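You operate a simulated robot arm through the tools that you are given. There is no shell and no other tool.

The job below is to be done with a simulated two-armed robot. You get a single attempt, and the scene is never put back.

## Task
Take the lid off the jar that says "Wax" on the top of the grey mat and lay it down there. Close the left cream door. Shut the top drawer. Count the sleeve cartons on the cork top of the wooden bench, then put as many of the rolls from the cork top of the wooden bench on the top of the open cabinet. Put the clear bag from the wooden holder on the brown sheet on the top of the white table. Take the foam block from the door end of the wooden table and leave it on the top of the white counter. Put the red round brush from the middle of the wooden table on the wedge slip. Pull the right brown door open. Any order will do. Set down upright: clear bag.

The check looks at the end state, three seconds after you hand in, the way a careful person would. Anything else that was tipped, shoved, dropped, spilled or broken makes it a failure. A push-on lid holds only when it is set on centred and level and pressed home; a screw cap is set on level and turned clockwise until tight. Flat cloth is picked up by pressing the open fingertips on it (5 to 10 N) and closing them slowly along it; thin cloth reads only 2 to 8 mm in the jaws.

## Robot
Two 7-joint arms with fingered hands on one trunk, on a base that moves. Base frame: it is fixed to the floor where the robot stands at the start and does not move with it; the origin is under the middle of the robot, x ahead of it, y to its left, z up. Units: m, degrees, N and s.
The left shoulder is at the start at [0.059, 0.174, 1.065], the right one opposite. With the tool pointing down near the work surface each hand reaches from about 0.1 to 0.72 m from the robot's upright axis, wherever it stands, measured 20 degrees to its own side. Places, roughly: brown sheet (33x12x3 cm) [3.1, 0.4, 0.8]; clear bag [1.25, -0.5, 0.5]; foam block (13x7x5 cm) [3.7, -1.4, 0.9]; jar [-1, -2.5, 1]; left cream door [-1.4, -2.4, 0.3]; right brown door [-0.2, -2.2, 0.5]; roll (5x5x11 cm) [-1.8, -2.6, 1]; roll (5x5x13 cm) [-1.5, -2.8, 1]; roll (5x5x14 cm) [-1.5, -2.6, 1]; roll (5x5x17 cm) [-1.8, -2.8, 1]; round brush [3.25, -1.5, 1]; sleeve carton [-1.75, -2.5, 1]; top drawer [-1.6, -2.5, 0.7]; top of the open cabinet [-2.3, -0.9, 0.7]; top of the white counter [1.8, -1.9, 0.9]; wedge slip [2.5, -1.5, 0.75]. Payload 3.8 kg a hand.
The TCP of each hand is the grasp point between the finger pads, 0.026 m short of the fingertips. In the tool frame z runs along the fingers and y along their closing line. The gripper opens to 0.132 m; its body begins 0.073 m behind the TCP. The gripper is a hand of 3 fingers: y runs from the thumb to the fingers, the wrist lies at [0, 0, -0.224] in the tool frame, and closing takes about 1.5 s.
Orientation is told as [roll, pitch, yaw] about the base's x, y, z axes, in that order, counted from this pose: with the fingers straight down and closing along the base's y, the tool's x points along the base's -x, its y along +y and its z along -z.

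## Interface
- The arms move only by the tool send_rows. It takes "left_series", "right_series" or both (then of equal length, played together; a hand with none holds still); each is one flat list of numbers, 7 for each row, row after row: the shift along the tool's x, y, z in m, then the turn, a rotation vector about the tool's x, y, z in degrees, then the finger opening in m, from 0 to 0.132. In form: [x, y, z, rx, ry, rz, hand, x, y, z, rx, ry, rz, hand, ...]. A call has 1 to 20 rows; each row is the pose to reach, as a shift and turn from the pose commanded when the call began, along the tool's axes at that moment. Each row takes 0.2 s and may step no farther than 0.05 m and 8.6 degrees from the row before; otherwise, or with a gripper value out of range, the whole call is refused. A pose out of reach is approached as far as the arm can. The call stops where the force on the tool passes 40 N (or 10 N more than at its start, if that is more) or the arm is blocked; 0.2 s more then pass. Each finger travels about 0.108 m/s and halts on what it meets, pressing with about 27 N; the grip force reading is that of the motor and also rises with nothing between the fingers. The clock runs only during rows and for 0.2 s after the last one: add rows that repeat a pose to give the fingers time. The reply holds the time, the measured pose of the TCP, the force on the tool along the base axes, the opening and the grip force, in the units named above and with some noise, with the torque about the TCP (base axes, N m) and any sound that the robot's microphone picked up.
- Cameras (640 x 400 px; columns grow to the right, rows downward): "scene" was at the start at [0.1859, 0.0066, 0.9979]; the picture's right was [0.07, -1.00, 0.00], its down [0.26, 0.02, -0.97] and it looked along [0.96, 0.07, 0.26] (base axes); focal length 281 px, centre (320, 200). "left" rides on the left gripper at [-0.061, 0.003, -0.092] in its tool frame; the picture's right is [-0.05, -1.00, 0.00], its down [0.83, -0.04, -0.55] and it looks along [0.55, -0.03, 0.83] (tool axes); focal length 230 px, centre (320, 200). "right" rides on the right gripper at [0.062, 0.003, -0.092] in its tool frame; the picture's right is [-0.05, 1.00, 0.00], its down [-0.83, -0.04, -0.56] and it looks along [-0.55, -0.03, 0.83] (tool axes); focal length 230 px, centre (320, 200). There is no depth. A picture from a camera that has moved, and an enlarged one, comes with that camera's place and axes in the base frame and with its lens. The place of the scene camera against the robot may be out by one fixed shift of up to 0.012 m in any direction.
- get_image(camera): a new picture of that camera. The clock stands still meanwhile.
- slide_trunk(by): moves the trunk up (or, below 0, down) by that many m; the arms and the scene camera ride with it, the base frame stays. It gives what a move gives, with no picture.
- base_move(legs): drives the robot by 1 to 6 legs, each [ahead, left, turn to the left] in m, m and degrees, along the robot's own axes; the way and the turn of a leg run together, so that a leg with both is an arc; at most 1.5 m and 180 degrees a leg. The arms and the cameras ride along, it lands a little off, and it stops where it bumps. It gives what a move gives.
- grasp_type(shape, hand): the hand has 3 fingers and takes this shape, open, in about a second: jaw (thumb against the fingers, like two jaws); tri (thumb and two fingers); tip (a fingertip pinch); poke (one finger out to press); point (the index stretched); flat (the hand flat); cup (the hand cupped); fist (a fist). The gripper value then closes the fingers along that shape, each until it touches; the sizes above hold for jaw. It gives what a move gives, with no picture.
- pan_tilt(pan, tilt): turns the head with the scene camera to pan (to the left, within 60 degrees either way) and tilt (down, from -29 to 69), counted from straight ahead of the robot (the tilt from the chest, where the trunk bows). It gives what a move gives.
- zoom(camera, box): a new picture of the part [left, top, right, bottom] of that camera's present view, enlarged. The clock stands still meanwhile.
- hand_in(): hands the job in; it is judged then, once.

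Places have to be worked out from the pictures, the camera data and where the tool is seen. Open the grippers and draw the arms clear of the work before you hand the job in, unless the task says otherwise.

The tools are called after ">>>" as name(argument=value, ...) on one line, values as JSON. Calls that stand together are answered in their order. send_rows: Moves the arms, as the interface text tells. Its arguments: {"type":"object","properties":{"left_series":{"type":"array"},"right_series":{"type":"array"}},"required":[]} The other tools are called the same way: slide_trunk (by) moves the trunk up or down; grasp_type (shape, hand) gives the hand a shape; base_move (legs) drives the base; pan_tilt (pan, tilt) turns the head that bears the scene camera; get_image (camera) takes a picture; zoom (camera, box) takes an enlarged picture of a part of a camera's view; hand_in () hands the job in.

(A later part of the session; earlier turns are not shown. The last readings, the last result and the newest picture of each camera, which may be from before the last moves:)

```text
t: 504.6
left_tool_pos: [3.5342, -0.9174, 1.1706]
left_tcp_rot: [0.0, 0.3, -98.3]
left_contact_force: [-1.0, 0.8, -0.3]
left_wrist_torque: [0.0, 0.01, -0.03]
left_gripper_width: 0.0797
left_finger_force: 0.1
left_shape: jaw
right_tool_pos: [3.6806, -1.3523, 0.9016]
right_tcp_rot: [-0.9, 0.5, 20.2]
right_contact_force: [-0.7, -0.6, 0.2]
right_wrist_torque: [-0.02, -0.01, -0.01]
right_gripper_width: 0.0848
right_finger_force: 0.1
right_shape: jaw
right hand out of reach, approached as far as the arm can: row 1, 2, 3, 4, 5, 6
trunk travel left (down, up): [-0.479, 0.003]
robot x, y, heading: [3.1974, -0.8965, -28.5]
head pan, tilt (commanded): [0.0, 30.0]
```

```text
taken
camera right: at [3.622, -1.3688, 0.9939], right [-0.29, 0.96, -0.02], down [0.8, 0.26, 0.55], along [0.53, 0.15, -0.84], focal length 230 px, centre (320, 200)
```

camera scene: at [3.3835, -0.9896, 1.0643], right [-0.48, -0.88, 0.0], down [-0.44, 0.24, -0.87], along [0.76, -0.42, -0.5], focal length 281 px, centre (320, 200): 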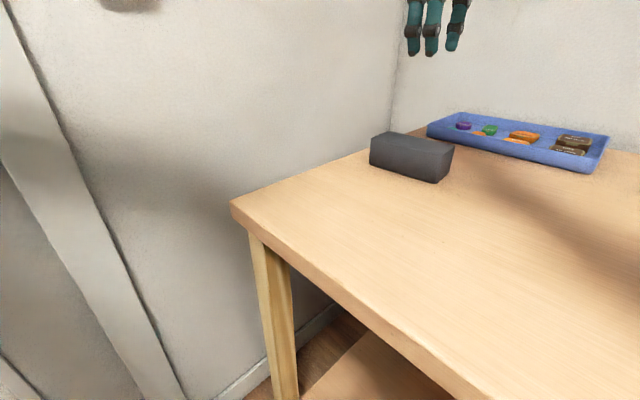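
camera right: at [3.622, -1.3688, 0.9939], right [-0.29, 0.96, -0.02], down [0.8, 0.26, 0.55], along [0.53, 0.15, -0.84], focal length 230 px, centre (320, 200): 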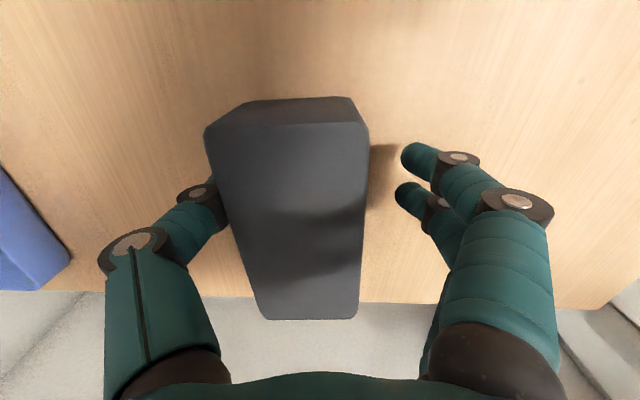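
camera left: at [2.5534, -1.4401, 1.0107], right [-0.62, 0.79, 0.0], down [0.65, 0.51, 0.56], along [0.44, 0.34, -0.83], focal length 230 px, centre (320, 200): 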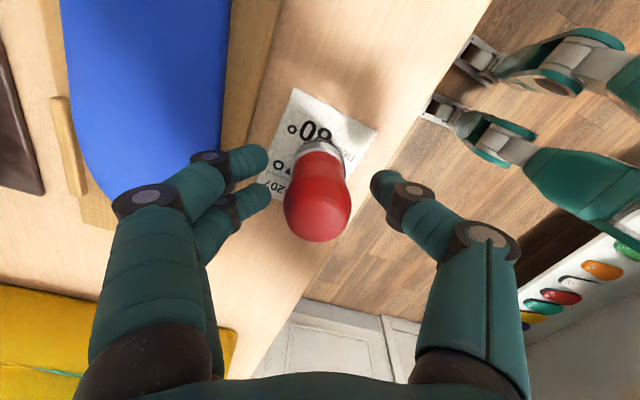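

The block is ~1.3 cm toward the thumb; the arm is at its limit, so I nudge the base a little to centre the hand.

>>> base_move(legs=[[0.018, -0.008, 0]])

>>> get_image(camera="right")

```text
t: 505.4
left_tool_pos: [3.5443, -0.9301, 1.1722]
left_tcp_rot: [0.3, 0.2, -98.1]
left_contact_force: [0.7, -0.9, 0.9]
left_wrist_torque: [0.01, 0.01, 0.03]
left_gripper_width: 0.0796
left_finger_force: 0.0
left_shape: jaw
right_tool_pos: [3.6923, -1.3651, 0.9027]
right_tcp_rot: [-1.0, 0.4, 20.2]
right_contact_force: [0.8, 0.5, 0.6]
right_wrist_torque: [0.01, 0.01, -0.03]
right_gripper_width: 0.0852
right_finger_force: 0.0
right_shape: jaw
trunk travel left (down, up): [-0.479, 0.003]
robot x, y, heading: [3.206, -0.9138, -28.5]
head pan, tilt (commanded): [0.0, 30.0]
```

```text
taken
camera right: at [3.6335, -1.3824, 0.996], right [-0.3, 0.96, -0.02], down [0.79, 0.26, 0.55], along [0.53, 0.15, -0.84], focal length 230 px, centre (320, 200)
```

right: 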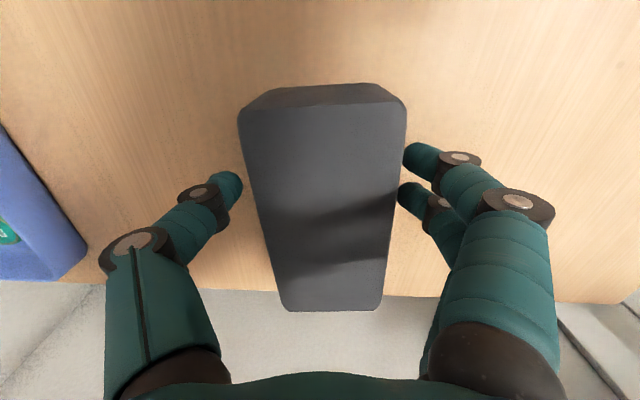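

Centred now. I close on the foam block and lift.

>>> send_rows(right_series=[0, 0, 0, 0, 0, 0, 0.07, 0, 0, 0, 0, 0, 0, 0.055, 0, 0, 0, 0, 0, 0, 0.045, 0, 0, 0, 0, 0, 0, 0.035, 0, 0, 0, 0, 0, 0, 0.03, 0, 0, 0, 0, 0, 0, 0.03, 0, 0, -0.01, 0, 0, 0, 0.03, 0, 0, -0.03, 0, 0, 0, 0.03, 0, 0, -0.06, 0, 0, 0, 0.03, 0, 0, -0.1, 0, 0, 0, 0.03])

>>> get_image(camera="right")

>>> get_image(camera="scene")

```text
t: 507.6
left_tool_pos: [3.5436, -0.9312, 1.1713]
left_tcp_rot: [0.2, 0.2, -98.3]
left_contact_force: [-0.3, -0.1, 0.1]
left_wrist_torque: [0.02, -0.04, 0.01]
left_gripper_width: 0.0797
left_finger_force: 0.1
left_shape: jaw
right_tool_pos: [3.6942, -1.3662, 1.0045]
right_tcp_rot: [-0.9, 0.5, 20.3]
right_contact_force: [-0.1, -0.5, -0.4]
right_wrist_torque: [0.0, -0.01, -0.03]
right_gripper_width: 0.0587
right_finger_force: 27.1
right_shape: jaw
trunk travel left (down, up): [-0.479, 0.003]
robot x, y, heading: [3.2115, -0.9097, -28.6]
head pan, tilt (commanded): [0.0, 30.0]
```

```text
taken
camera right: at [3.6365, -1.3833, 1.0966], right [-0.3, 0.96, -0.02], down [0.8, 0.26, 0.55], along [0.53, 0.15, -0.84], focal length 230 px, centre (320, 200)
```

right: 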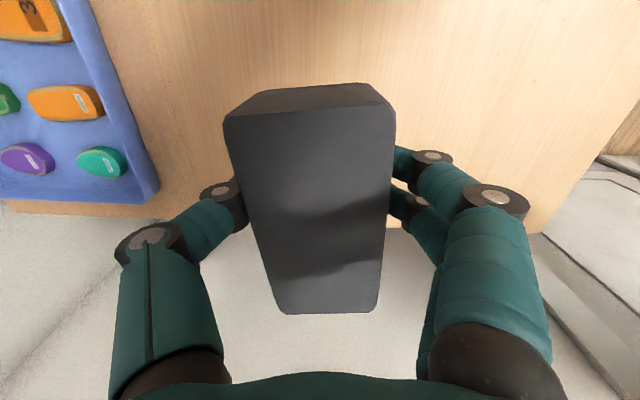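

```text
taken
camera scene: at [3.3946, -1.0052, 1.0644], right [-0.48, -0.88, 0.0], down [-0.44, 0.24, -0.87], along [0.76, -0.42, -0.5], focal length 281 px, centre (320, 200)
```

scene: 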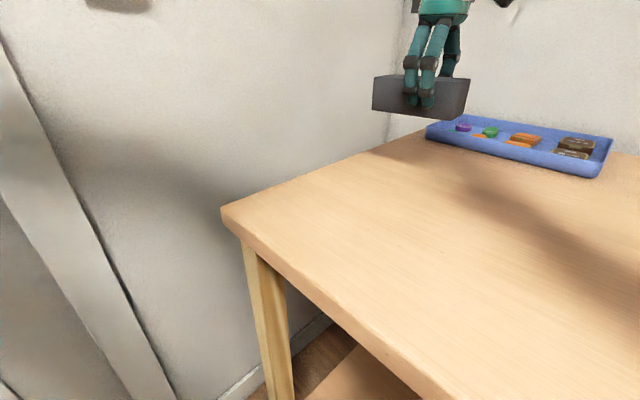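

The foam block is held securely. I raise and retract it, turning the hand back to neutral, then back away from the table.

>>> send_rows(right_series=[0, 0, -0.03, 0, 0, 0, 0.03, 0.01, 0.01, -0.06, 0, 0, 5, 0.03, 0.025, 0.028, -0.085, 0, 0, 12, 0.03, 0.045, 0.05, -0.11, 0, 0, 19, 0.03, 0.065, 0.074, -0.125, 0, 0, 26, 0.03, 0.087, 0.1, -0.13, 0, 0, 33, 0.03, 0.11, 0.125, -0.13, 0, 0, 40, 0.03, 0.1315, 0.15, -0.13, 0, 0, 46, 0.03])

>>> base_move(legs=[[-0.36, 0, 0], [0, 0, -46]])

>>> get_image(camera="scene")

>>> get_image(camera="right")

```text
t: 509.4
left_tool_pos: [3.5455, -0.9323, 1.171]
left_tcp_rot: [0.2, 0.2, -98.2]
left_contact_force: [0.2, 0.3, 0.3]
left_wrist_torque: [0.0, -0.02, -0.01]
left_gripper_width: 0.0795
left_finger_force: 0.1
left_shape: jaw
right_tool_pos: [3.6966, -1.2763, 1.1558]
right_tcp_rot: [-1.1, -0.1, -26.0]
right_contact_force: [0.8, 0.5, -0.3]
right_wrist_torque: [0.01, 0.03, -0.03]
right_gripper_width: 0.0585
right_finger_force: 26.8
right_shape: jaw
right hand out of reach, approached as far as the arm can: row 2, 3, 4, 5, 6, 7, 8
trunk travel left (down, up): [-0.479, 0.003]
robot x, y, heading: [3.2063, -0.9123, -28.6]
head pan, tilt (commanded): [0.0, 30.0]
```

```text
t: 513.8
left_tool_pos: [3.116, -0.994, 1.1697]
left_tcp_rot: [0.2, 0.3, -144.0]
left_contact_force: [0.5, -0.4, 0.8]
left_wrist_torque: [-0.03, -0.01, 0.05]
left_gripper_width: 0.0797
left_finger_force: 0.1
left_shape: jaw
right_tool_pos: [2.9763, -1.3447, 1.1574]
right_tcp_rot: [-0.9, -0.2, -71.6]
right_contact_force: [0.4, -0.1, -0.1]
right_wrist_torque: [0.03, -0.04, 0.04]
right_gripper_width: 0.0586
right_finger_force: 27.0
right_shape: jaw
trunk travel left (down, up): [-0.479, 0.003]
robot x, y, heading: [2.8989, -0.7408, -74.3]
head pan, tilt (commanded): [0.0, 30.0]
```

```text
taken
camera scene: at [2.962, -0.93, 1.0642], right [-0.96, -0.27, 0.0], down [-0.13, 0.48, -0.87], along [0.23, -0.83, -0.5], focal length 281 px, centre (320, 200)
```

scene: 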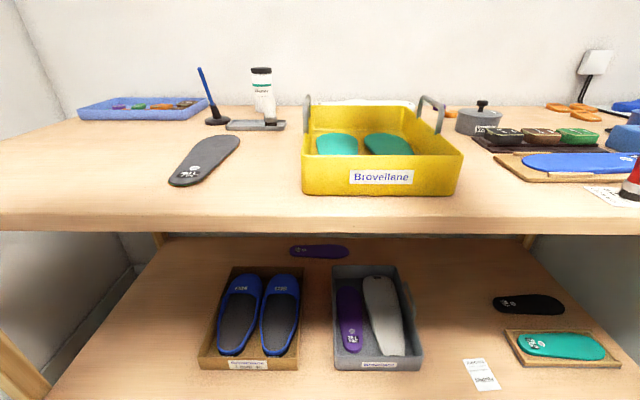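

```text
taken
camera right: at [2.9606, -1.2843, 1.2493], right [0.96, 0.27, -0.02], down [0.23, -0.8, 0.56], along [0.13, -0.54, -0.83], focal length 230 px, centre (320, 200)
```

right: 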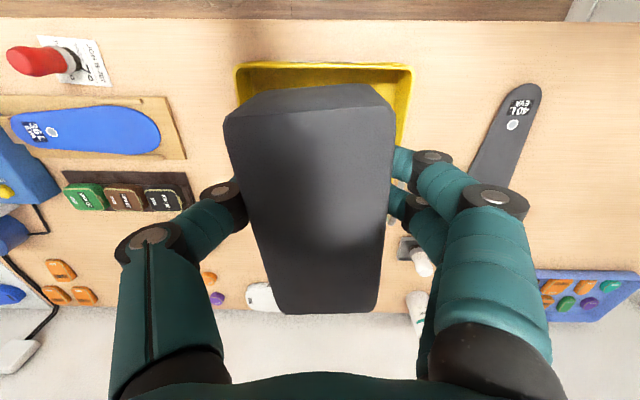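

Foam in hand, table undisturbed. I strafe right 1.04 m to the white counter's free left part.

>>> base_move(legs=[[0, -1.04, -0.7]])

>>> get_image(camera="scene")

>>> get_image(camera="right")

```text
t: 523.0
left_tool_pos: [2.1176, -1.2559, 1.1721]
left_tcp_rot: [0.2, 0.3, -146.6]
left_contact_force: [-0.4, -0.4, 0.6]
left_wrist_torque: [0.01, 0.0, 0.01]
left_gripper_width: 0.0796
left_finger_force: 0.0
left_shape: jaw
right_tool_pos: [1.9614, -1.5985, 1.1579]
right_tcp_rot: [-1.1, -0.2, -74.2]
right_contact_force: [-0.2, 0.8, -0.9]
right_wrist_torque: [0.01, -0.02, -0.02]
right_gripper_width: 0.0585
right_finger_force: 27.0
right_shape: jaw
trunk travel left (down, up): [-0.479, 0.003]
robot x, y, heading: [1.9101, -0.9897, -77.0]
head pan, tilt (commanded): [0.0, 30.0]
```

```text
taken
camera scene: at [1.9666, -1.1831, 1.0642], right [-0.97, -0.22, 0.0], down [-0.11, 0.49, -0.87], along [0.19, -0.84, -0.5], focal length 281 px, centre (320, 200)
```

scene: 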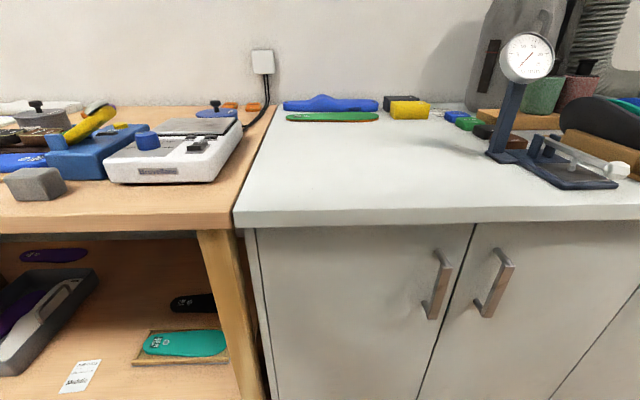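

```text
taken
camera right: at [1.9488, -1.5375, 1.2493], right [0.97, 0.22, -0.02], down [0.19, -0.81, 0.56], along [0.11, -0.55, -0.83], focal length 230 px, centre (320, 200)
```

right: 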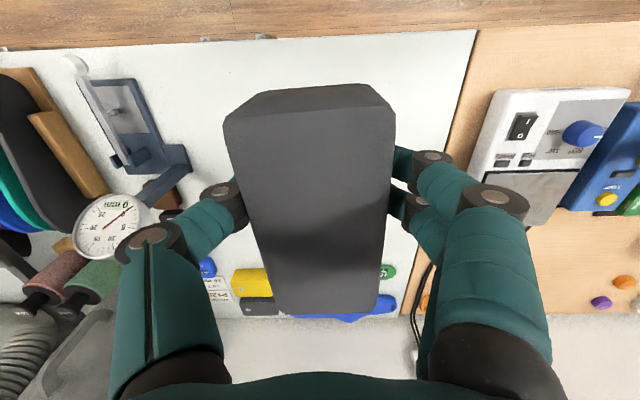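

The spot below is free. I move ahead 7 cm so the block sits well inside the edge, then lower it to just above the counter.

>>> base_move(legs=[[0.07, 0.02, 0]])

>>> send_rows(right_series=[0, 0, 0.04, 0, 0, 0, 0.03, 0, 0, 0.08, 0, 0, 0, 0.03, 0, 0, 0.12, 0, 0, 0, 0.03, 0, 0, 0.16, 0, 0, 0, 0.03, 0, 0, 0.19, 0, 0, 0, 0.03, 0, 0, 0.21, 0, 0, 0, 0.03])

>>> get_image(camera="scene")

```text
t: 524.0
left_tool_pos: [2.1534, -1.3163, 1.1707]
left_tcp_rot: [0.2, 0.3, -146.5]
left_contact_force: [0.9, -0.2, -1.1]
left_wrist_torque: [0.04, 0.02, 0.0]
left_gripper_width: 0.0797
left_finger_force: 0.0
left_shape: jaw
right_tool_pos: [1.9969, -1.6609, 1.1581]
right_tcp_rot: [-1.1, -0.2, -74.1]
right_contact_force: [-0.6, -0.5, -0.1]
right_wrist_torque: [-0.01, 0.01, 0.01]
right_gripper_width: 0.0585
right_finger_force: 28.0
right_shape: jaw
trunk travel left (down, up): [-0.479, 0.003]
robot x, y, heading: [1.9454, -1.0507, -76.7]
head pan, tilt (commanded): [0.0, 30.0]
```

```text
t: 525.5
left_tool_pos: [2.1536, -1.3174, 1.1707]
left_tcp_rot: [0.2, 0.3, -146.4]
left_contact_force: [-0.1, 0.0, -0.2]
left_wrist_torque: [-0.01, 0.03, 0.02]
left_gripper_width: 0.0794
left_finger_force: 0.0
left_shape: jaw
right_tool_pos: [2.0083, -1.6827, 0.9463]
right_tcp_rot: [-1.0, -0.1, -74.1]
right_contact_force: [0.0, -0.4, -0.3]
right_wrist_torque: [0.03, -0.04, -0.03]
right_gripper_width: 0.0581
right_finger_force: 26.8
right_shape: jaw
right hand out of reach, approached as far as the arm can: row 1, 2, 3, 4, 5, 6
trunk travel left (down, up): [-0.479, 0.003]
robot x, y, heading: [1.9482, -1.0545, -76.8]
head pan, tilt (commanded): [0.0, 30.0]
```

```text
taken
camera scene: at [2.0017, -1.2459, 1.0642], right [-0.97, -0.23, 0.0], down [-0.11, 0.49, -0.87], along [0.2, -0.84, -0.5], focal length 281 px, centre (320, 200)
```

scene: 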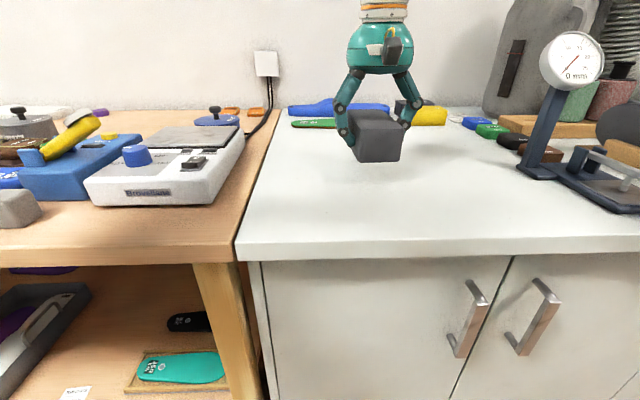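

The block hovers over a clear area. I lower it further in small steps until contact.

>>> send_rows(right_series=[0, 0, 0.01, 0, 0, 0, 0.03, 0, 0, 0.018, 0, 0, 0, 0.03, 0, 0, 0.024, 0, 0, 0, 0.03, 0, 0, 0.029, 0, 0, 0, 0.03])

>>> zoom(camera="scene", box=[280, 60, 480, 185])

```text
t: 526.5
left_tool_pos: [2.1541, -1.3168, 1.1713]
left_tcp_rot: [0.2, 0.3, -146.5]
left_contact_force: [-0.5, -0.3, -1.1]
left_wrist_torque: [0.02, -0.02, 0.0]
left_gripper_width: 0.0792
left_finger_force: 0.1
left_shape: jaw
right_tool_pos: [2.0047, -1.6836, 0.9177]
right_tcp_rot: [-1.1, -0.2, -74.1]
right_contact_force: [0.5, -0.3, -0.4]
right_wrist_torque: [0.03, 0.0, 0.03]
right_gripper_width: 0.0585
right_finger_force: 27.2
right_shape: jaw
trunk travel left (down, up): [-0.479, 0.003]
robot x, y, heading: [1.9456, -1.0517, -77.2]
head pan, tilt (commanded): [0.0, 30.0]
```

```text
3.20 times, centred on (380, 122) of scene
camera zoom: at [2.0017, -1.2458, 1.0642], right [-0.97, -0.23, 0.0], down [-0.11, 0.49, -0.87], along [0.2, -0.84, -0.5], focal length 900 px, centre (128, 448)
```

zoom: 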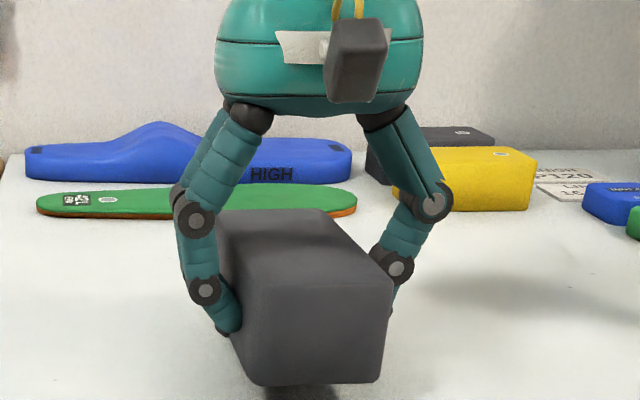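

Still about a centimetre above; I continue in 3 mm steps.

>>> send_rows(right_series=[0, 0, 0.004, 0, 0, 0, 0.03, 0, 0, 0.008, 0, 0, 0, 0.03, 0, 0, 0.012, 0, 0, 0, 0.03, 0, 0, 0.015, 0, 0, 0, 0.03])

>>> zoom(camera="scene", box=[280, 60, 480, 185])

```text
t: 527.5
left_tool_pos: [2.1531, -1.3177, 1.1728]
left_tcp_rot: [0.2, 0.4, -146.5]
left_contact_force: [0.6, -0.9, 0.4]
left_wrist_torque: [0.0, 0.01, -0.01]
left_gripper_width: 0.0794
left_finger_force: 0.1
left_shape: jaw
right_tool_pos: [2.0053, -1.6839, 0.9024]
right_tcp_rot: [-1.0, -0.3, -74.2]
right_contact_force: [-0.2, 0.1, 0.2]
right_wrist_torque: [0.01, 0.03, 0.01]
right_gripper_width: 0.0583
right_finger_force: 27.1
right_shape: jaw
trunk travel left (down, up): [-0.479, 0.003]
robot x, y, heading: [1.9468, -1.0549, -76.7]
head pan, tilt (commanded): [0.0, 30.0]
```

```text
3.20 times, centred on (380, 122) of scene
camera zoom: at [2.0016, -1.2458, 1.0642], right [-0.97, -0.23, 0.0], down [-0.11, 0.49, -0.87], along [0.2, -0.84, -0.5], focal length 900 px, centre (128, 448)
```

zoom: 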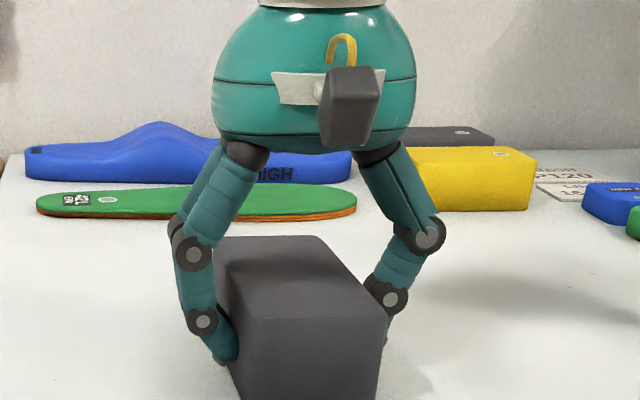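

No contact yet at z 0.902 (counter is lower than I thought). I keep lowering gently.

>>> send_rows(right_series=[0, 0, 0.004, 0, 0, 0, 0.03, 0, 0, 0.008, 0, 0, 0, 0.03, 0, 0, 0.011, 0, 0, 0, 0.03, 0, 0, 0.014, 0, 0, 0, 0.03])

>>> get_image(camera="scene")

```text
t: 528.5
left_tool_pos: [2.1527, -1.3133, 1.1743]
left_tcp_rot: [0.6, 0.1, -146.5]
left_contact_force: [-0.3, -0.1, 0.2]
left_wrist_torque: [-0.03, 0.0, 0.0]
left_gripper_width: 0.0794
left_finger_force: 0.0
left_shape: jaw
right_tool_pos: [2.0046, -1.6826, 0.8976]
right_tcp_rot: [-1.0, -1.1, -74.0]
right_contact_force: [2.1, -3.7, 40.0]
right_wrist_torque: [-0.04, 0.02, 0.01]
right_gripper_width: 0.059
right_finger_force: 26.8
right_shape: jaw
trunk travel left (down, up): [-0.479, 0.003]
robot x, y, heading: [1.9481, -1.0529, -77.0]
head pan, tilt (commanded): [0.0, 30.0]
```

```text
taken
camera scene: at [2.0017, -1.2433, 1.0658], right [-0.97, -0.23, 0.0], down [-0.11, 0.48, -0.87], along [0.2, -0.84, -0.5], focal length 281 px, centre (320, 200)
```

scene: 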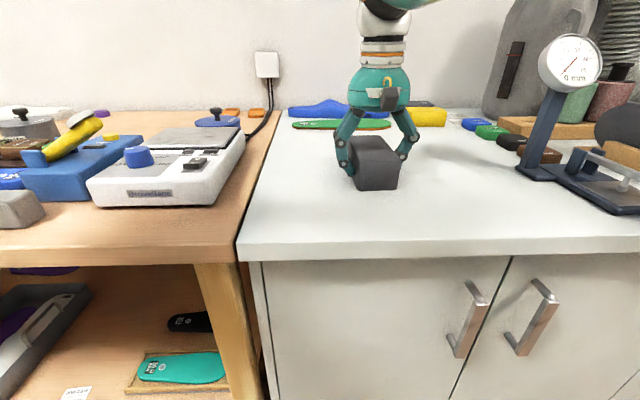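

The block is firmly on the counter (40 N). I relieve the pressure, open the hand and lift.

>>> send_rows(right_series=[0, 0, -0.004, 0, 0, 0, 0.04, 0, 0, -0.004, 0, 0, 0, 0.055, 0, 0, -0.004, 0, 0, 0, 0.07, 0, 0, -0.004, 0, 0, 0, 0.085, 0, 0, -0.004, 0, 0, 0, 0.09, 0, 0, -0.03, 0, 0, 0, 0.09, 0, 0, -0.07, 0, 0, 0, 0.09, 0, 0, -0.11, 0, 0, 0, 0.09, 0, 0, -0.15, 0, 0, 0, 0.09, 0, 0, -0.19, 0, 0, 0, 0.09, 0, 0, -0.23, 0, 0, 0, 0.09])

>>> get_image(camera="scene")

```text
t: 530.9
left_tool_pos: [2.1522, -1.3168, 1.1713]
left_tcp_rot: [0.2, 0.3, -146.4]
left_contact_force: [-1.0, 0.2, -0.7]
left_wrist_torque: [0.01, -0.01, -0.01]
left_gripper_width: 0.0792
left_finger_force: 0.1
left_shape: jaw
right_tool_pos: [1.9998, -1.676, 1.1069]
right_tcp_rot: [-1.0, -0.2, -74.1]
right_contact_force: [0.1, -0.5, 0.4]
right_wrist_torque: [-0.02, -0.01, -0.01]
right_gripper_width: 0.0897
right_finger_force: 0.1
right_shape: jaw
right hand out of reach, approached as far as the arm can: row 10, 11
trunk travel left (down, up): [-0.479, 0.003]
robot x, y, heading: [1.9431, -1.053, -76.8]
head pan, tilt (commanded): [0.0, 30.0]
```

```text
taken
camera scene: at [2.0008, -1.2457, 1.0642], right [-0.97, -0.23, 0.0], down [-0.11, 0.49, -0.87], along [0.2, -0.84, -0.5], focal length 281 px, centre (320, 200)
```

scene: 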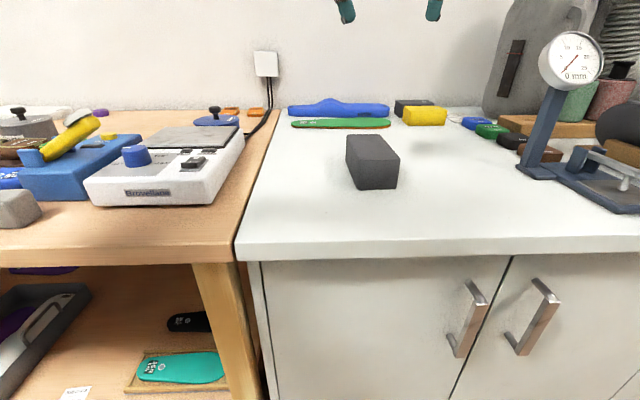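

The foam block is on the white counter. Last item: the clear bag in the wooden holder behind me. I back up and turn right to look at it.

>>> base_move(legs=[[-0.2, 0, 0], [0, 0, -115]])

>>> get_image(camera="scene")

>>> pan_tilt(pan=-50, tilt=30)

>>> get_image(camera="scene")

```text
t: 537.2
left_tool_pos: [1.5749, -0.9407, 1.1707]
left_tcp_rot: [0.2, 0.3, 99.4]
left_contact_force: [0.0, -0.6, 0.6]
left_wrist_torque: [-0.04, 0.0, 0.02]
left_gripper_width: 0.0794
left_finger_force: 0.0
left_shape: jaw
right_tool_pos: [1.3105, -0.6559, 1.1064]
right_tcp_rot: [-1.0, -0.2, 171.8]
right_contact_force: [0.1, 0.3, 0.1]
right_wrist_torque: [0.0, -0.02, -0.01]
right_gripper_width: 0.0898
right_finger_force: 0.0
right_shape: jaw
trunk travel left (down, up): [-0.479, 0.003]
robot x, y, heading: [1.8993, -0.8541, 169.0]
head pan, tilt (commanded): [0.0, 30.0]
```

```text
taken
camera scene: at [1.717, -0.8201, 1.0642], right [0.19, 0.98, 0.0], down [0.49, -0.1, -0.87], along [-0.85, 0.17, -0.5], focal length 281 px, centre (320, 200)
```

scene: 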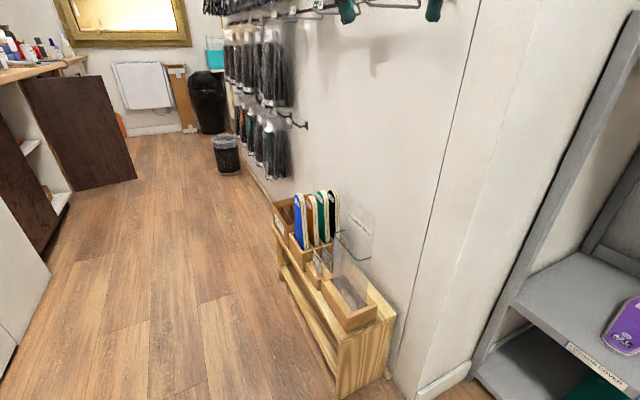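

```text
t: 538.4
left_tool_pos: [1.5754, -0.9401, 1.1713]
left_tcp_rot: [0.2, 0.3, 99.4]
left_contact_force: [0.1, -0.2, 0.2]
left_wrist_torque: [-0.02, 0.01, 0.03]
left_gripper_width: 0.0796
left_finger_force: 0.0
left_shape: jaw
right_tool_pos: [1.3107, -0.6551, 1.1067]
right_tcp_rot: [-1.1, -0.2, 171.8]
right_contact_force: [-0.7, -0.2, 0.2]
right_wrist_torque: [0.0, 0.01, 0.01]
right_gripper_width: 0.09
right_finger_force: 0.1
right_shape: jaw
trunk travel left (down, up): [-0.479, 0.003]
robot x, y, heading: [1.897, -0.8598, 169.0]
head pan, tilt (commanded): [-50.0, 30.0]
```

```text
taken
camera scene: at [1.7619, -0.7583, 1.0642], right [0.87, 0.49, 0.0], down [0.24, -0.44, -0.87], along [-0.42, 0.76, -0.5], focal length 281 px, centre (320, 200)
```

scene: 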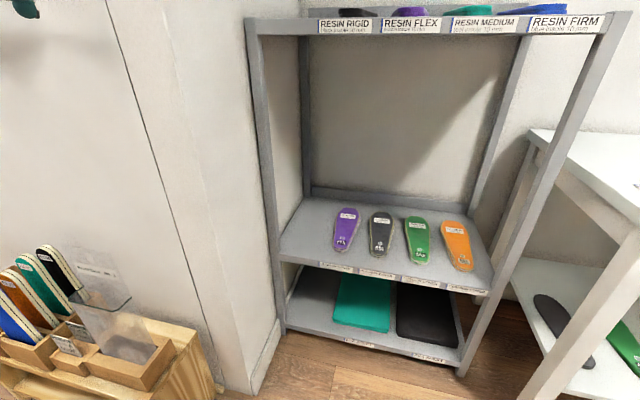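

I see the wooden holder with a transparent bag standing in it, a grey rack, and a white table at the right. I zoom in on the bag.

>>> zoom(camera="scene", box=[0, 220, 220, 390])

>>> get_image(camera="right")

```text
2.35 times, centred on (110, 305) of scene
camera zoom: at [1.7619, -0.7583, 1.0642], right [0.87, 0.49, 0.0], down [0.24, -0.44, -0.87], along [-0.42, 0.76, -0.5], focal length 662 px, centre (814, -47)
```

zoom: 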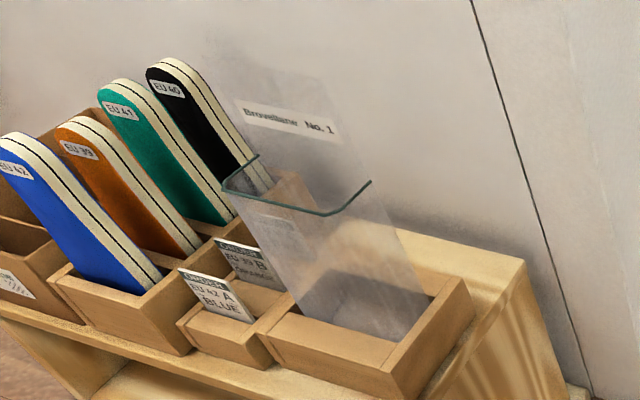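

```text
taken
camera right: at [1.3718, -0.6692, 1.1984], right [-0.19, -0.98, -0.02], down [-0.82, 0.15, 0.56], along [-0.55, 0.12, -0.83], focal length 230 px, centre (320, 200)
```

right: 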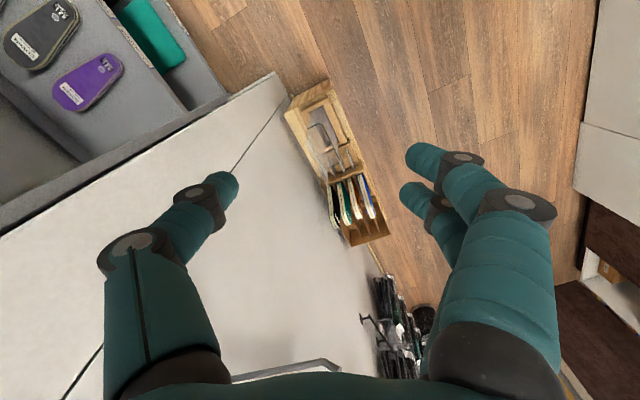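

The bag is a stiff clear pouch with a labelled back panel parallel to the wall. I retract the right hand, turn to face the wall side squarely, and shift so the bag is in front.

>>> send_rows(right_series=[0.04, 0.002, -0.01, 0, 0, 0, 0.09, 0.08, 0.004, -0.02, 0, 0, 0, 0.09, 0.12, 0.006, -0.03, 0, 0, 0, 0.09, 0.16, 0.008, -0.04, 0, 0, 0, 0.09, 0.2, 0.01, -0.05, 0, 0, 0, 0.09])

>>> base_move(legs=[[0, 0.12, 0], [0, 0, -64], [0, 0.5, 0]])

>>> pan_tilt(pan=0, tilt=35)

>>> get_image(camera="scene")

>>> get_image(camera="right")

```text
t: 539.6
left_tool_pos: [1.5759, -0.9405, 1.1727]
left_tcp_rot: [0.1, 0.3, 99.4]
left_contact_force: [0.1, -0.3, 0.6]
left_wrist_torque: [-0.04, 0.0, -0.05]
left_gripper_width: 0.0794
left_finger_force: 0.0
left_shape: jaw
right_tool_pos: [1.5087, -0.6968, 1.156]
right_tcp_rot: [-1.0, -0.3, 171.8]
right_contact_force: [0.5, -0.2, -0.6]
right_wrist_torque: [0.01, 0.06, -0.02]
right_gripper_width: 0.0898
right_finger_force: 0.1
right_shape: jaw
trunk travel left (down, up): [-0.479, 0.003]
robot x, y, heading: [1.9013, -0.8561, 168.9]
head pan, tilt (commanded): [-50.0, 30.0]
```

```text
t: 548.5
left_tool_pos: [1.1889, -0.8494, 1.1728]
left_tcp_rot: [0.2, 0.2, 35.4]
left_contact_force: [0.1, -0.4, 0.4]
left_wrist_torque: [0.03, 0.0, 0.01]
left_gripper_width: 0.0794
left_finger_force: 0.1
left_shape: jaw
right_tool_pos: [1.3782, -0.6818, 1.1541]
right_tcp_rot: [-1.0, -0.1, 107.8]
right_contact_force: [0.0, 0.3, 0.6]
right_wrist_torque: [0.04, 0.04, 0.01]
right_gripper_width: 0.0896
right_finger_force: 0.0
right_shape: jaw
trunk travel left (down, up): [-0.479, 0.003]
robot x, y, heading: [1.4054, -1.1024, 105.1]
head pan, tilt (commanded): [-50.0, 30.0]
```

```text
t: 549.7
left_tool_pos: [1.1884, -0.8496, 1.171]
left_tcp_rot: [0.2, 0.4, 35.5]
left_contact_force: [0.4, 0.1, -0.6]
left_wrist_torque: [0.01, -0.01, -0.03]
left_gripper_width: 0.0795
left_finger_force: 0.0
left_shape: jaw
right_tool_pos: [1.3793, -0.6812, 1.1544]
right_tcp_rot: [-1.0, -0.2, 108.0]
right_contact_force: [0.1, -0.3, 0.4]
right_wrist_torque: [0.02, -0.03, 0.01]
right_gripper_width: 0.0899
right_finger_force: 0.1
right_shape: jaw
trunk travel left (down, up): [-0.479, 0.003]
robot x, y, heading: [1.406, -1.1051, 104.9]
head pan, tilt (commanded): [0.0, 35.0]
```

```text
taken
camera scene: at [1.3654, -0.9155, 1.0564], right [0.97, 0.26, 0.0], down [0.15, -0.55, -0.82], along [-0.21, 0.79, -0.57], focal length 281 px, centre (320, 200)
```

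scene: 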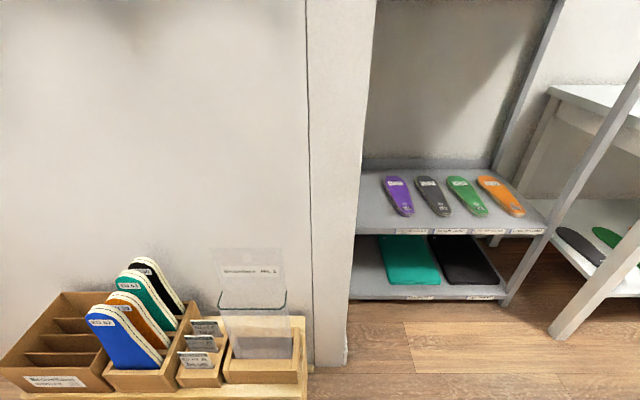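

```text
taken
camera right: at [1.3933, -0.7419, 1.2456], right [-0.97, -0.26, -0.02], down [-0.22, 0.8, 0.56], along [-0.13, 0.54, -0.83], focal length 230 px, centre (320, 200)
```

right: 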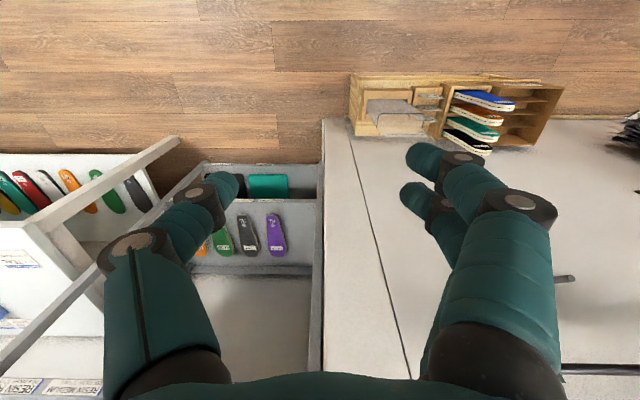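

I zoom into both views of the bag to work out its geometry.

>>> zoom(camera="scene", box=[160, 230, 340, 400])

>>> zoom(camera="right", box=[320, 50, 500, 170])

```text
2.35 times, centred on (250, 315) of scene
camera zoom: at [1.3654, -0.9155, 1.0564], right [0.97, 0.26, 0.0], down [0.15, -0.55, -0.82], along [-0.21, 0.79, -0.57], focal length 662 px, centre (485, -71)
```

zoom: 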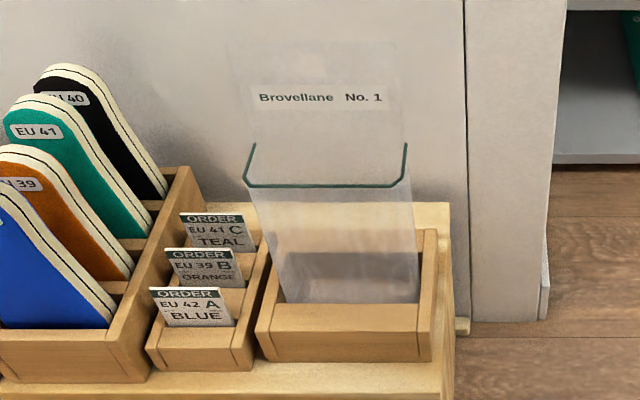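

```text
3.33 times, centred on (410, 110) of right
camera zoom: at [1.3933, -0.7419, 1.2456], right [-0.97, -0.26, -0.02], down [-0.22, 0.8, 0.56], along [-0.13, 0.54, -0.83], focal length 767 px, centre (20, 500)
```

zoom: 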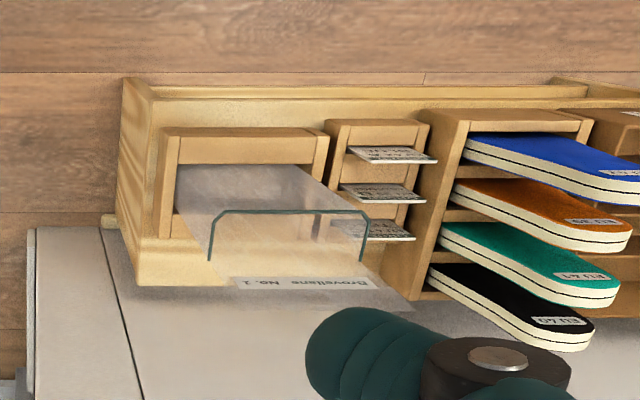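

Triangulation: the bag's front rim is at z≈0.60 from [1.10,-0.664] to [1.22,-0.634]; its labelled back panel stands at ≈[1.145,-0.613], z up to ≈0.69, with finger room behind it. I lower the trunk and rotate the left hand so it closes across the panel.

>>> slide_trunk(by=-0.33)

>>> send_rows(left_series=[0, 0, 0, 0, 0, 7, 0.07, 0, 0, 0, 0, 0, 14, 0.06, 0, 0, 0, 0, 0, 20.5, 0.05])

>>> get_image(camera="left")

>>> get_image(camera="scene")

```text
t: 552.9
left_tool_pos: [1.1883, -0.8509, 0.8404]
left_tcp_rot: [0.2, 0.2, 35.4]
left_contact_force: [0.9, 0.7, -0.7]
left_wrist_torque: [-0.04, 0.01, 0.01]
left_gripper_width: 0.0798
left_finger_force: 0.0
left_shape: jaw
right_tool_pos: [1.3786, -0.6808, 0.8245]
right_tcp_rot: [-1.0, -0.3, 107.9]
right_contact_force: [0.3, 0.9, 0.0]
right_wrist_torque: [0.0, -0.02, -0.01]
right_gripper_width: 0.0898
right_finger_force: 0.0
right_shape: jaw
trunk travel left (down, up): [-0.149, 0.333]
robot x, y, heading: [1.4049, -1.1065, 104.9]
head pan, tilt (commanded): [0.0, 35.0]
```

```text
t: 553.7
left_tool_pos: [1.1888, -0.8497, 0.842]
left_tcp_rot: [0.2, 0.4, 14.9]
left_contact_force: [0.2, -0.2, -0.6]
left_wrist_torque: [-0.02, 0.01, 0.0]
left_gripper_width: 0.0509
left_finger_force: 0.1
left_shape: jaw
right_tool_pos: [1.3783, -0.6807, 0.8234]
right_tcp_rot: [-1.0, -0.2, 107.9]
right_contact_force: [0.0, -0.1, 0.3]
right_wrist_torque: [0.02, 0.01, 0.04]
right_gripper_width: 0.0897
right_finger_force: 0.2
right_shape: jaw
trunk travel left (down, up): [-0.149, 0.333]
robot x, y, heading: [1.406, -1.1056, 105.0]
head pan, tilt (commanded): [0.0, 35.0]
```

```text
taken
camera left: at [1.2475, -0.8308, 0.934], right [0.31, -0.95, 0.0], down [-0.79, -0.25, 0.56], along [-0.53, -0.17, -0.83], focal length 230 px, centre (320, 200)
```

left: 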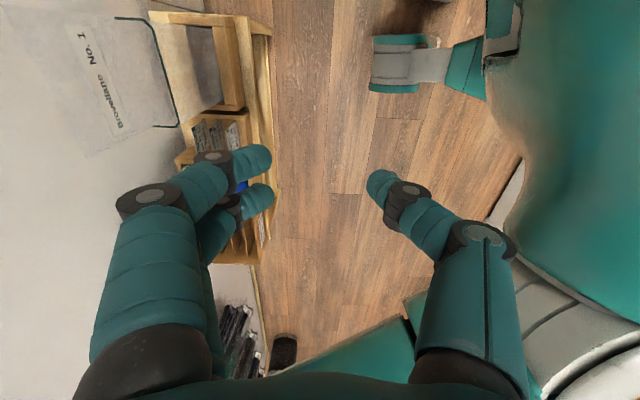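

```text
taken
camera scene: at [1.3712, -0.9372, 0.6914], right [0.97, 0.26, 0.0], down [0.15, -0.55, -0.82], along [-0.21, 0.79, -0.57], focal length 281 px, centre (320, 200)
```

scene: 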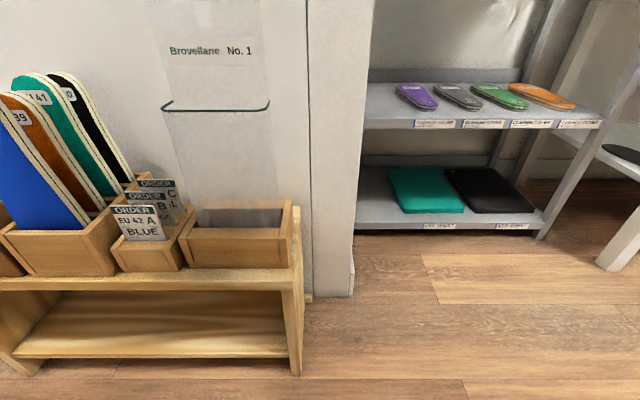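

The panel top is at z≈0.70 and the wall is ~9 cm behind it. I move the left hand over the panel and lower to just above its top edge for a check.

>>> send_rows(left_series=[-0.004, 0.04, 0, 0, 0, 0, 0.045, -0.0085, 0.08, 0, 0, 0, 0, 0.04, -0.013, 0.12, 0, 0, 0, 0, 0.04, -0.017, 0.16, 0, 0, 0, 0, 0.04, -0.021, 0.2, 0, 0, 0, 0, 0.04, -0.0255, 0.2392, 0.02, 0, 0, 0, 0.04, -0.0255, 0.2392, 0.05, 0, 0, 0, 0.04, -0.0255, 0.2392, 0.07, 0, 0, 0, 0.04])

>>> get_image(camera="left")

>>> get_image(camera="scene")

```text
t: 555.5
left_tool_pos: [1.1512, -0.615, 0.7702]
left_tcp_rot: [0.1, 0.3, 14.9]
left_contact_force: [-0.4, -0.4, -0.4]
left_wrist_torque: [-0.01, 0.05, 0.02]
left_gripper_width: 0.0403
left_finger_force: 0.0
left_shape: jaw
right_tool_pos: [1.3788, -0.6817, 0.8232]
right_tcp_rot: [-1.0, -0.2, 107.8]
right_contact_force: [-0.5, -0.2, 0.2]
right_wrist_torque: [0.0, 0.05, 0.01]
right_gripper_width: 0.0898
right_finger_force: 0.0
right_shape: jaw
trunk travel left (down, up): [-0.149, 0.333]
robot x, y, heading: [1.4051, -1.1085, 105.0]
head pan, tilt (commanded): [0.0, 35.0]
```

```text
taken
camera left: at [1.2099, -0.5955, 0.8623], right [0.31, -0.95, 0.0], down [-0.79, -0.26, 0.56], along [-0.53, -0.17, -0.83], focal length 230 px, centre (320, 200)
```

left: 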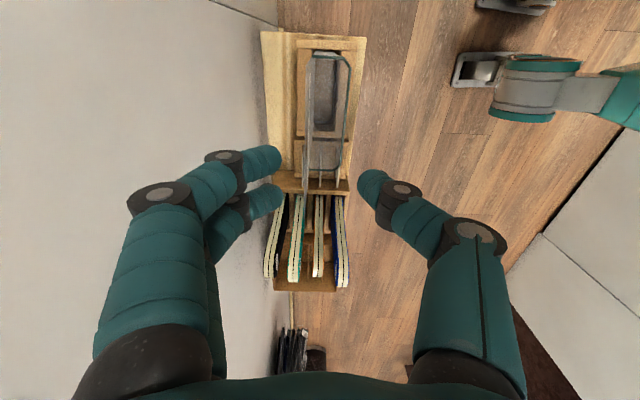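

```text
taken
camera scene: at [1.3711, -0.9371, 0.6913], right [0.97, 0.26, 0.0], down [0.15, -0.55, -0.82], along [-0.21, 0.79, -0.57], focal length 281 px, centre (320, 200)
```

scene: 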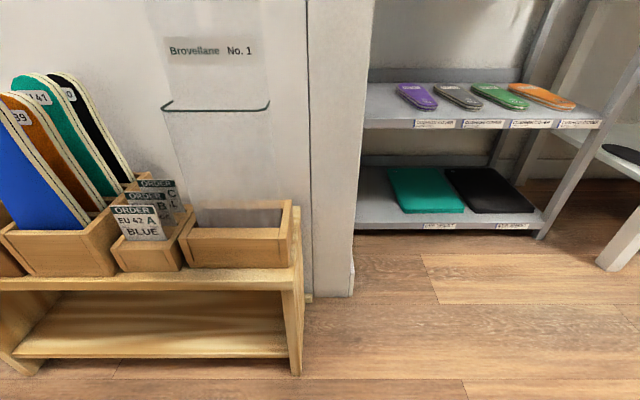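

The panel edge is within 1 cm of the hand's mid-plane. I shift 5 mm, descend so the fingers straddle the panel at z≈0.66, and look before closing.

>>> send_rows(left_series=[0, 0.005, 0.02, 0, 0, 0, 0.04, 0, 0.005, 0.045, 0, 0, 0, 0.04, 0, 0.005, 0.07, 0, 0, 0, 0.04, 0, 0.005, 0.095, 0, 0, 0, 0.04, 0, 0.005, 0.11, 0, 0, 0, 0.04])

>>> get_image(camera="left")

>>> zoom(camera="scene", box=[120, 0, 320, 125])

```text
t: 556.7
left_tool_pos: [1.1489, -0.6071, 0.6601]
left_tcp_rot: [0.1, 0.3, 15.0]
left_contact_force: [-0.5, -0.1, 0.0]
left_wrist_torque: [0.01, 0.01, -0.01]
left_gripper_width: 0.0404
left_finger_force: 0.0
left_shape: jaw
right_tool_pos: [1.3797, -0.6803, 0.8245]
right_tcp_rot: [-1.0, -0.1, 107.8]
right_contact_force: [-0.3, 0.6, 0.2]
right_wrist_torque: [0.0, -0.03, 0.02]
right_gripper_width: 0.0902
right_finger_force: 0.0
right_shape: jaw
trunk travel left (down, up): [-0.149, 0.333]
robot x, y, heading: [1.4052, -1.1061, 105.1]
head pan, tilt (commanded): [0.0, 35.0]
```

```text
taken
camera left: at [1.2074, -0.5889, 0.7526], right [0.31, -0.95, 0.0], down [-0.79, -0.26, 0.56], along [-0.53, -0.17, -0.83], focal length 230 px, centre (320, 200)
```

left: 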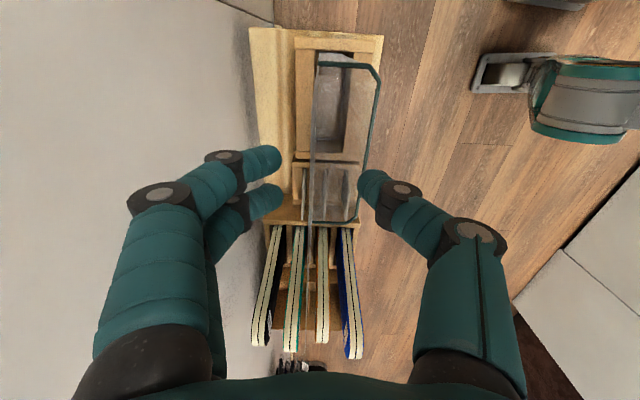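

```text
3.20 times, centred on (220, 62) of scene
camera zoom: at [1.3711, -0.9372, 0.6914], right [0.97, 0.26, 0.0], down [0.15, -0.55, -0.82], along [-0.21, 0.79, -0.57], focal length 900 px, centre (640, 640)
```

zoom: 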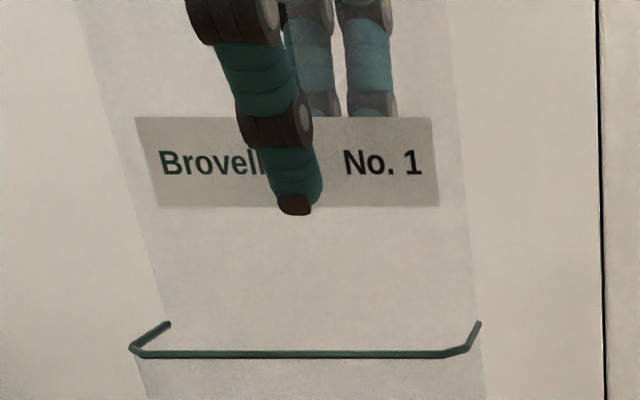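

The thumb is in front of the label and two fingers behind the panel. I close slowly to pinch it.

>>> send_rows(left_series=[0, 0, 0, 0, 0, 0, 0.032, 0, 0, 0, 0, 0, 0, 0.024, 0, 0, 0, 0, 0, 0, 0.016, 0, 0, 0, 0, 0, 0, 0.008, 0, 0, 0, 0, 0, 0, 0.0, 0, 0, 0, 0, 0, 0, 0.0, 0, 0, 0, 0, 0, 0, 0.0])

>>> get_image(camera="left")

>>> zoom(camera="scene", box=[120, 0, 320, 125])

```text
t: 558.3
left_tool_pos: [1.1481, -0.6075, 0.6623]
left_tcp_rot: [0.1, 0.3, 14.9]
left_contact_force: [0.1, 0.1, 0.3]
left_wrist_torque: [0.05, -0.02, -0.01]
left_gripper_width: 0.0002
left_finger_force: 26.6
left_shape: jaw
right_tool_pos: [1.3787, -0.6807, 0.8229]
right_tcp_rot: [-1.0, -0.2, 107.8]
right_contact_force: [-0.3, 0.4, -1.2]
right_wrist_torque: [0.03, 0.06, 0.01]
right_gripper_width: 0.0898
right_finger_force: 0.0
right_shape: jaw
trunk travel left (down, up): [-0.149, 0.333]
robot x, y, heading: [1.4049, -1.1011, 104.9]
head pan, tilt (commanded): [0.0, 35.0]
```

```text
taken
camera left: at [1.2075, -0.5889, 0.7529], right [0.31, -0.95, 0.0], down [-0.79, -0.26, 0.56], along [-0.53, -0.17, -0.83], focal length 230 px, centre (320, 200)
```

left: 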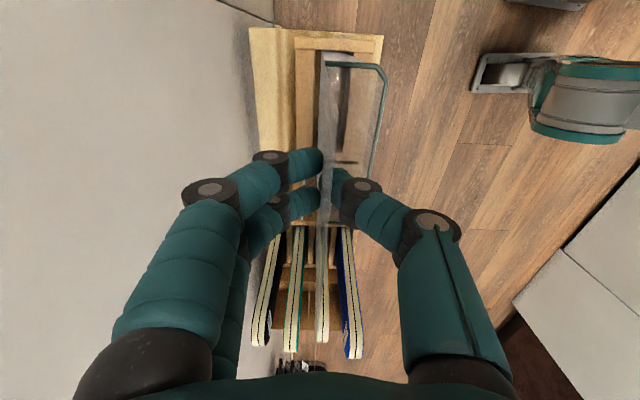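

```text
3.20 times, centred on (220, 62) of scene
camera zoom: at [1.3712, -0.9372, 0.6914], right [0.97, 0.26, 0.0], down [0.15, -0.55, -0.82], along [-0.21, 0.79, -0.57], focal length 900 px, centre (640, 640)
```

zoom: 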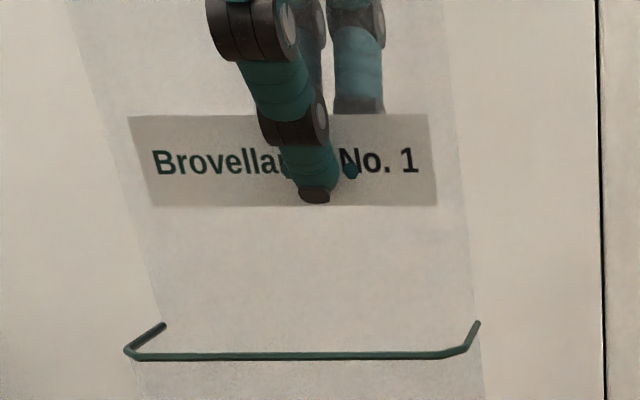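

The pinch holds (26.6 N). I lift a few centimetres and verify that the bag rises.

>>> send_rows(left_series=[0, 0, -0.01, 0, 0, 0, 0, 0, 0, -0.02, 0, 0, 0, 0, 0, 0, -0.035, 0, 0, 0, 0, 0, 0, -0.05, 0, 0, 0, 0])

>>> get_image(camera="scene")

>>> get_image(camera="left")

```text
t: 559.3
left_tool_pos: [1.1482, -0.606, 0.711]
left_tcp_rot: [0.1, 0.5, 14.9]
left_contact_force: [-0.3, -0.3, -0.5]
left_wrist_torque: [0.0, 0.02, 0.02]
left_gripper_width: 0.0002
left_finger_force: 27.4
left_shape: jaw
right_tool_pos: [1.3792, -0.681, 0.8236]
right_tcp_rot: [-1.0, -0.2, 107.9]
right_contact_force: [0.9, -0.4, -0.4]
right_wrist_torque: [0.01, -0.03, 0.02]
right_gripper_width: 0.0898
right_finger_force: 0.1
right_shape: jaw
trunk travel left (down, up): [-0.149, 0.333]
robot x, y, heading: [1.4043, -1.1077, 105.2]
head pan, tilt (commanded): [0.0, 35.0]
```

```text
taken
camera scene: at [1.3712, -0.9372, 0.6914], right [0.97, 0.26, 0.0], down [0.15, -0.55, -0.82], along [-0.21, 0.79, -0.57], focal length 281 px, centre (320, 200)
```

scene: 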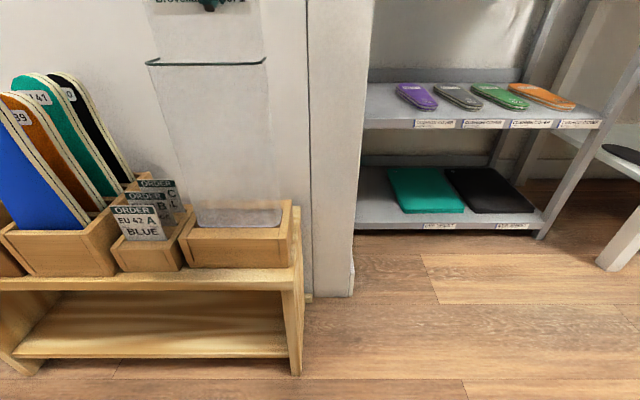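

```text
taken
camera left: at [1.2075, -0.5869, 0.8034], right [0.31, -0.95, 0.0], down [-0.79, -0.26, 0.56], along [-0.53, -0.17, -0.83], focal length 230 px, centre (320, 200)
```

left: 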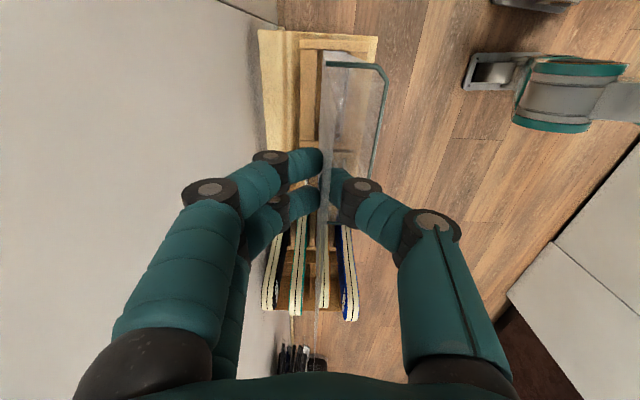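

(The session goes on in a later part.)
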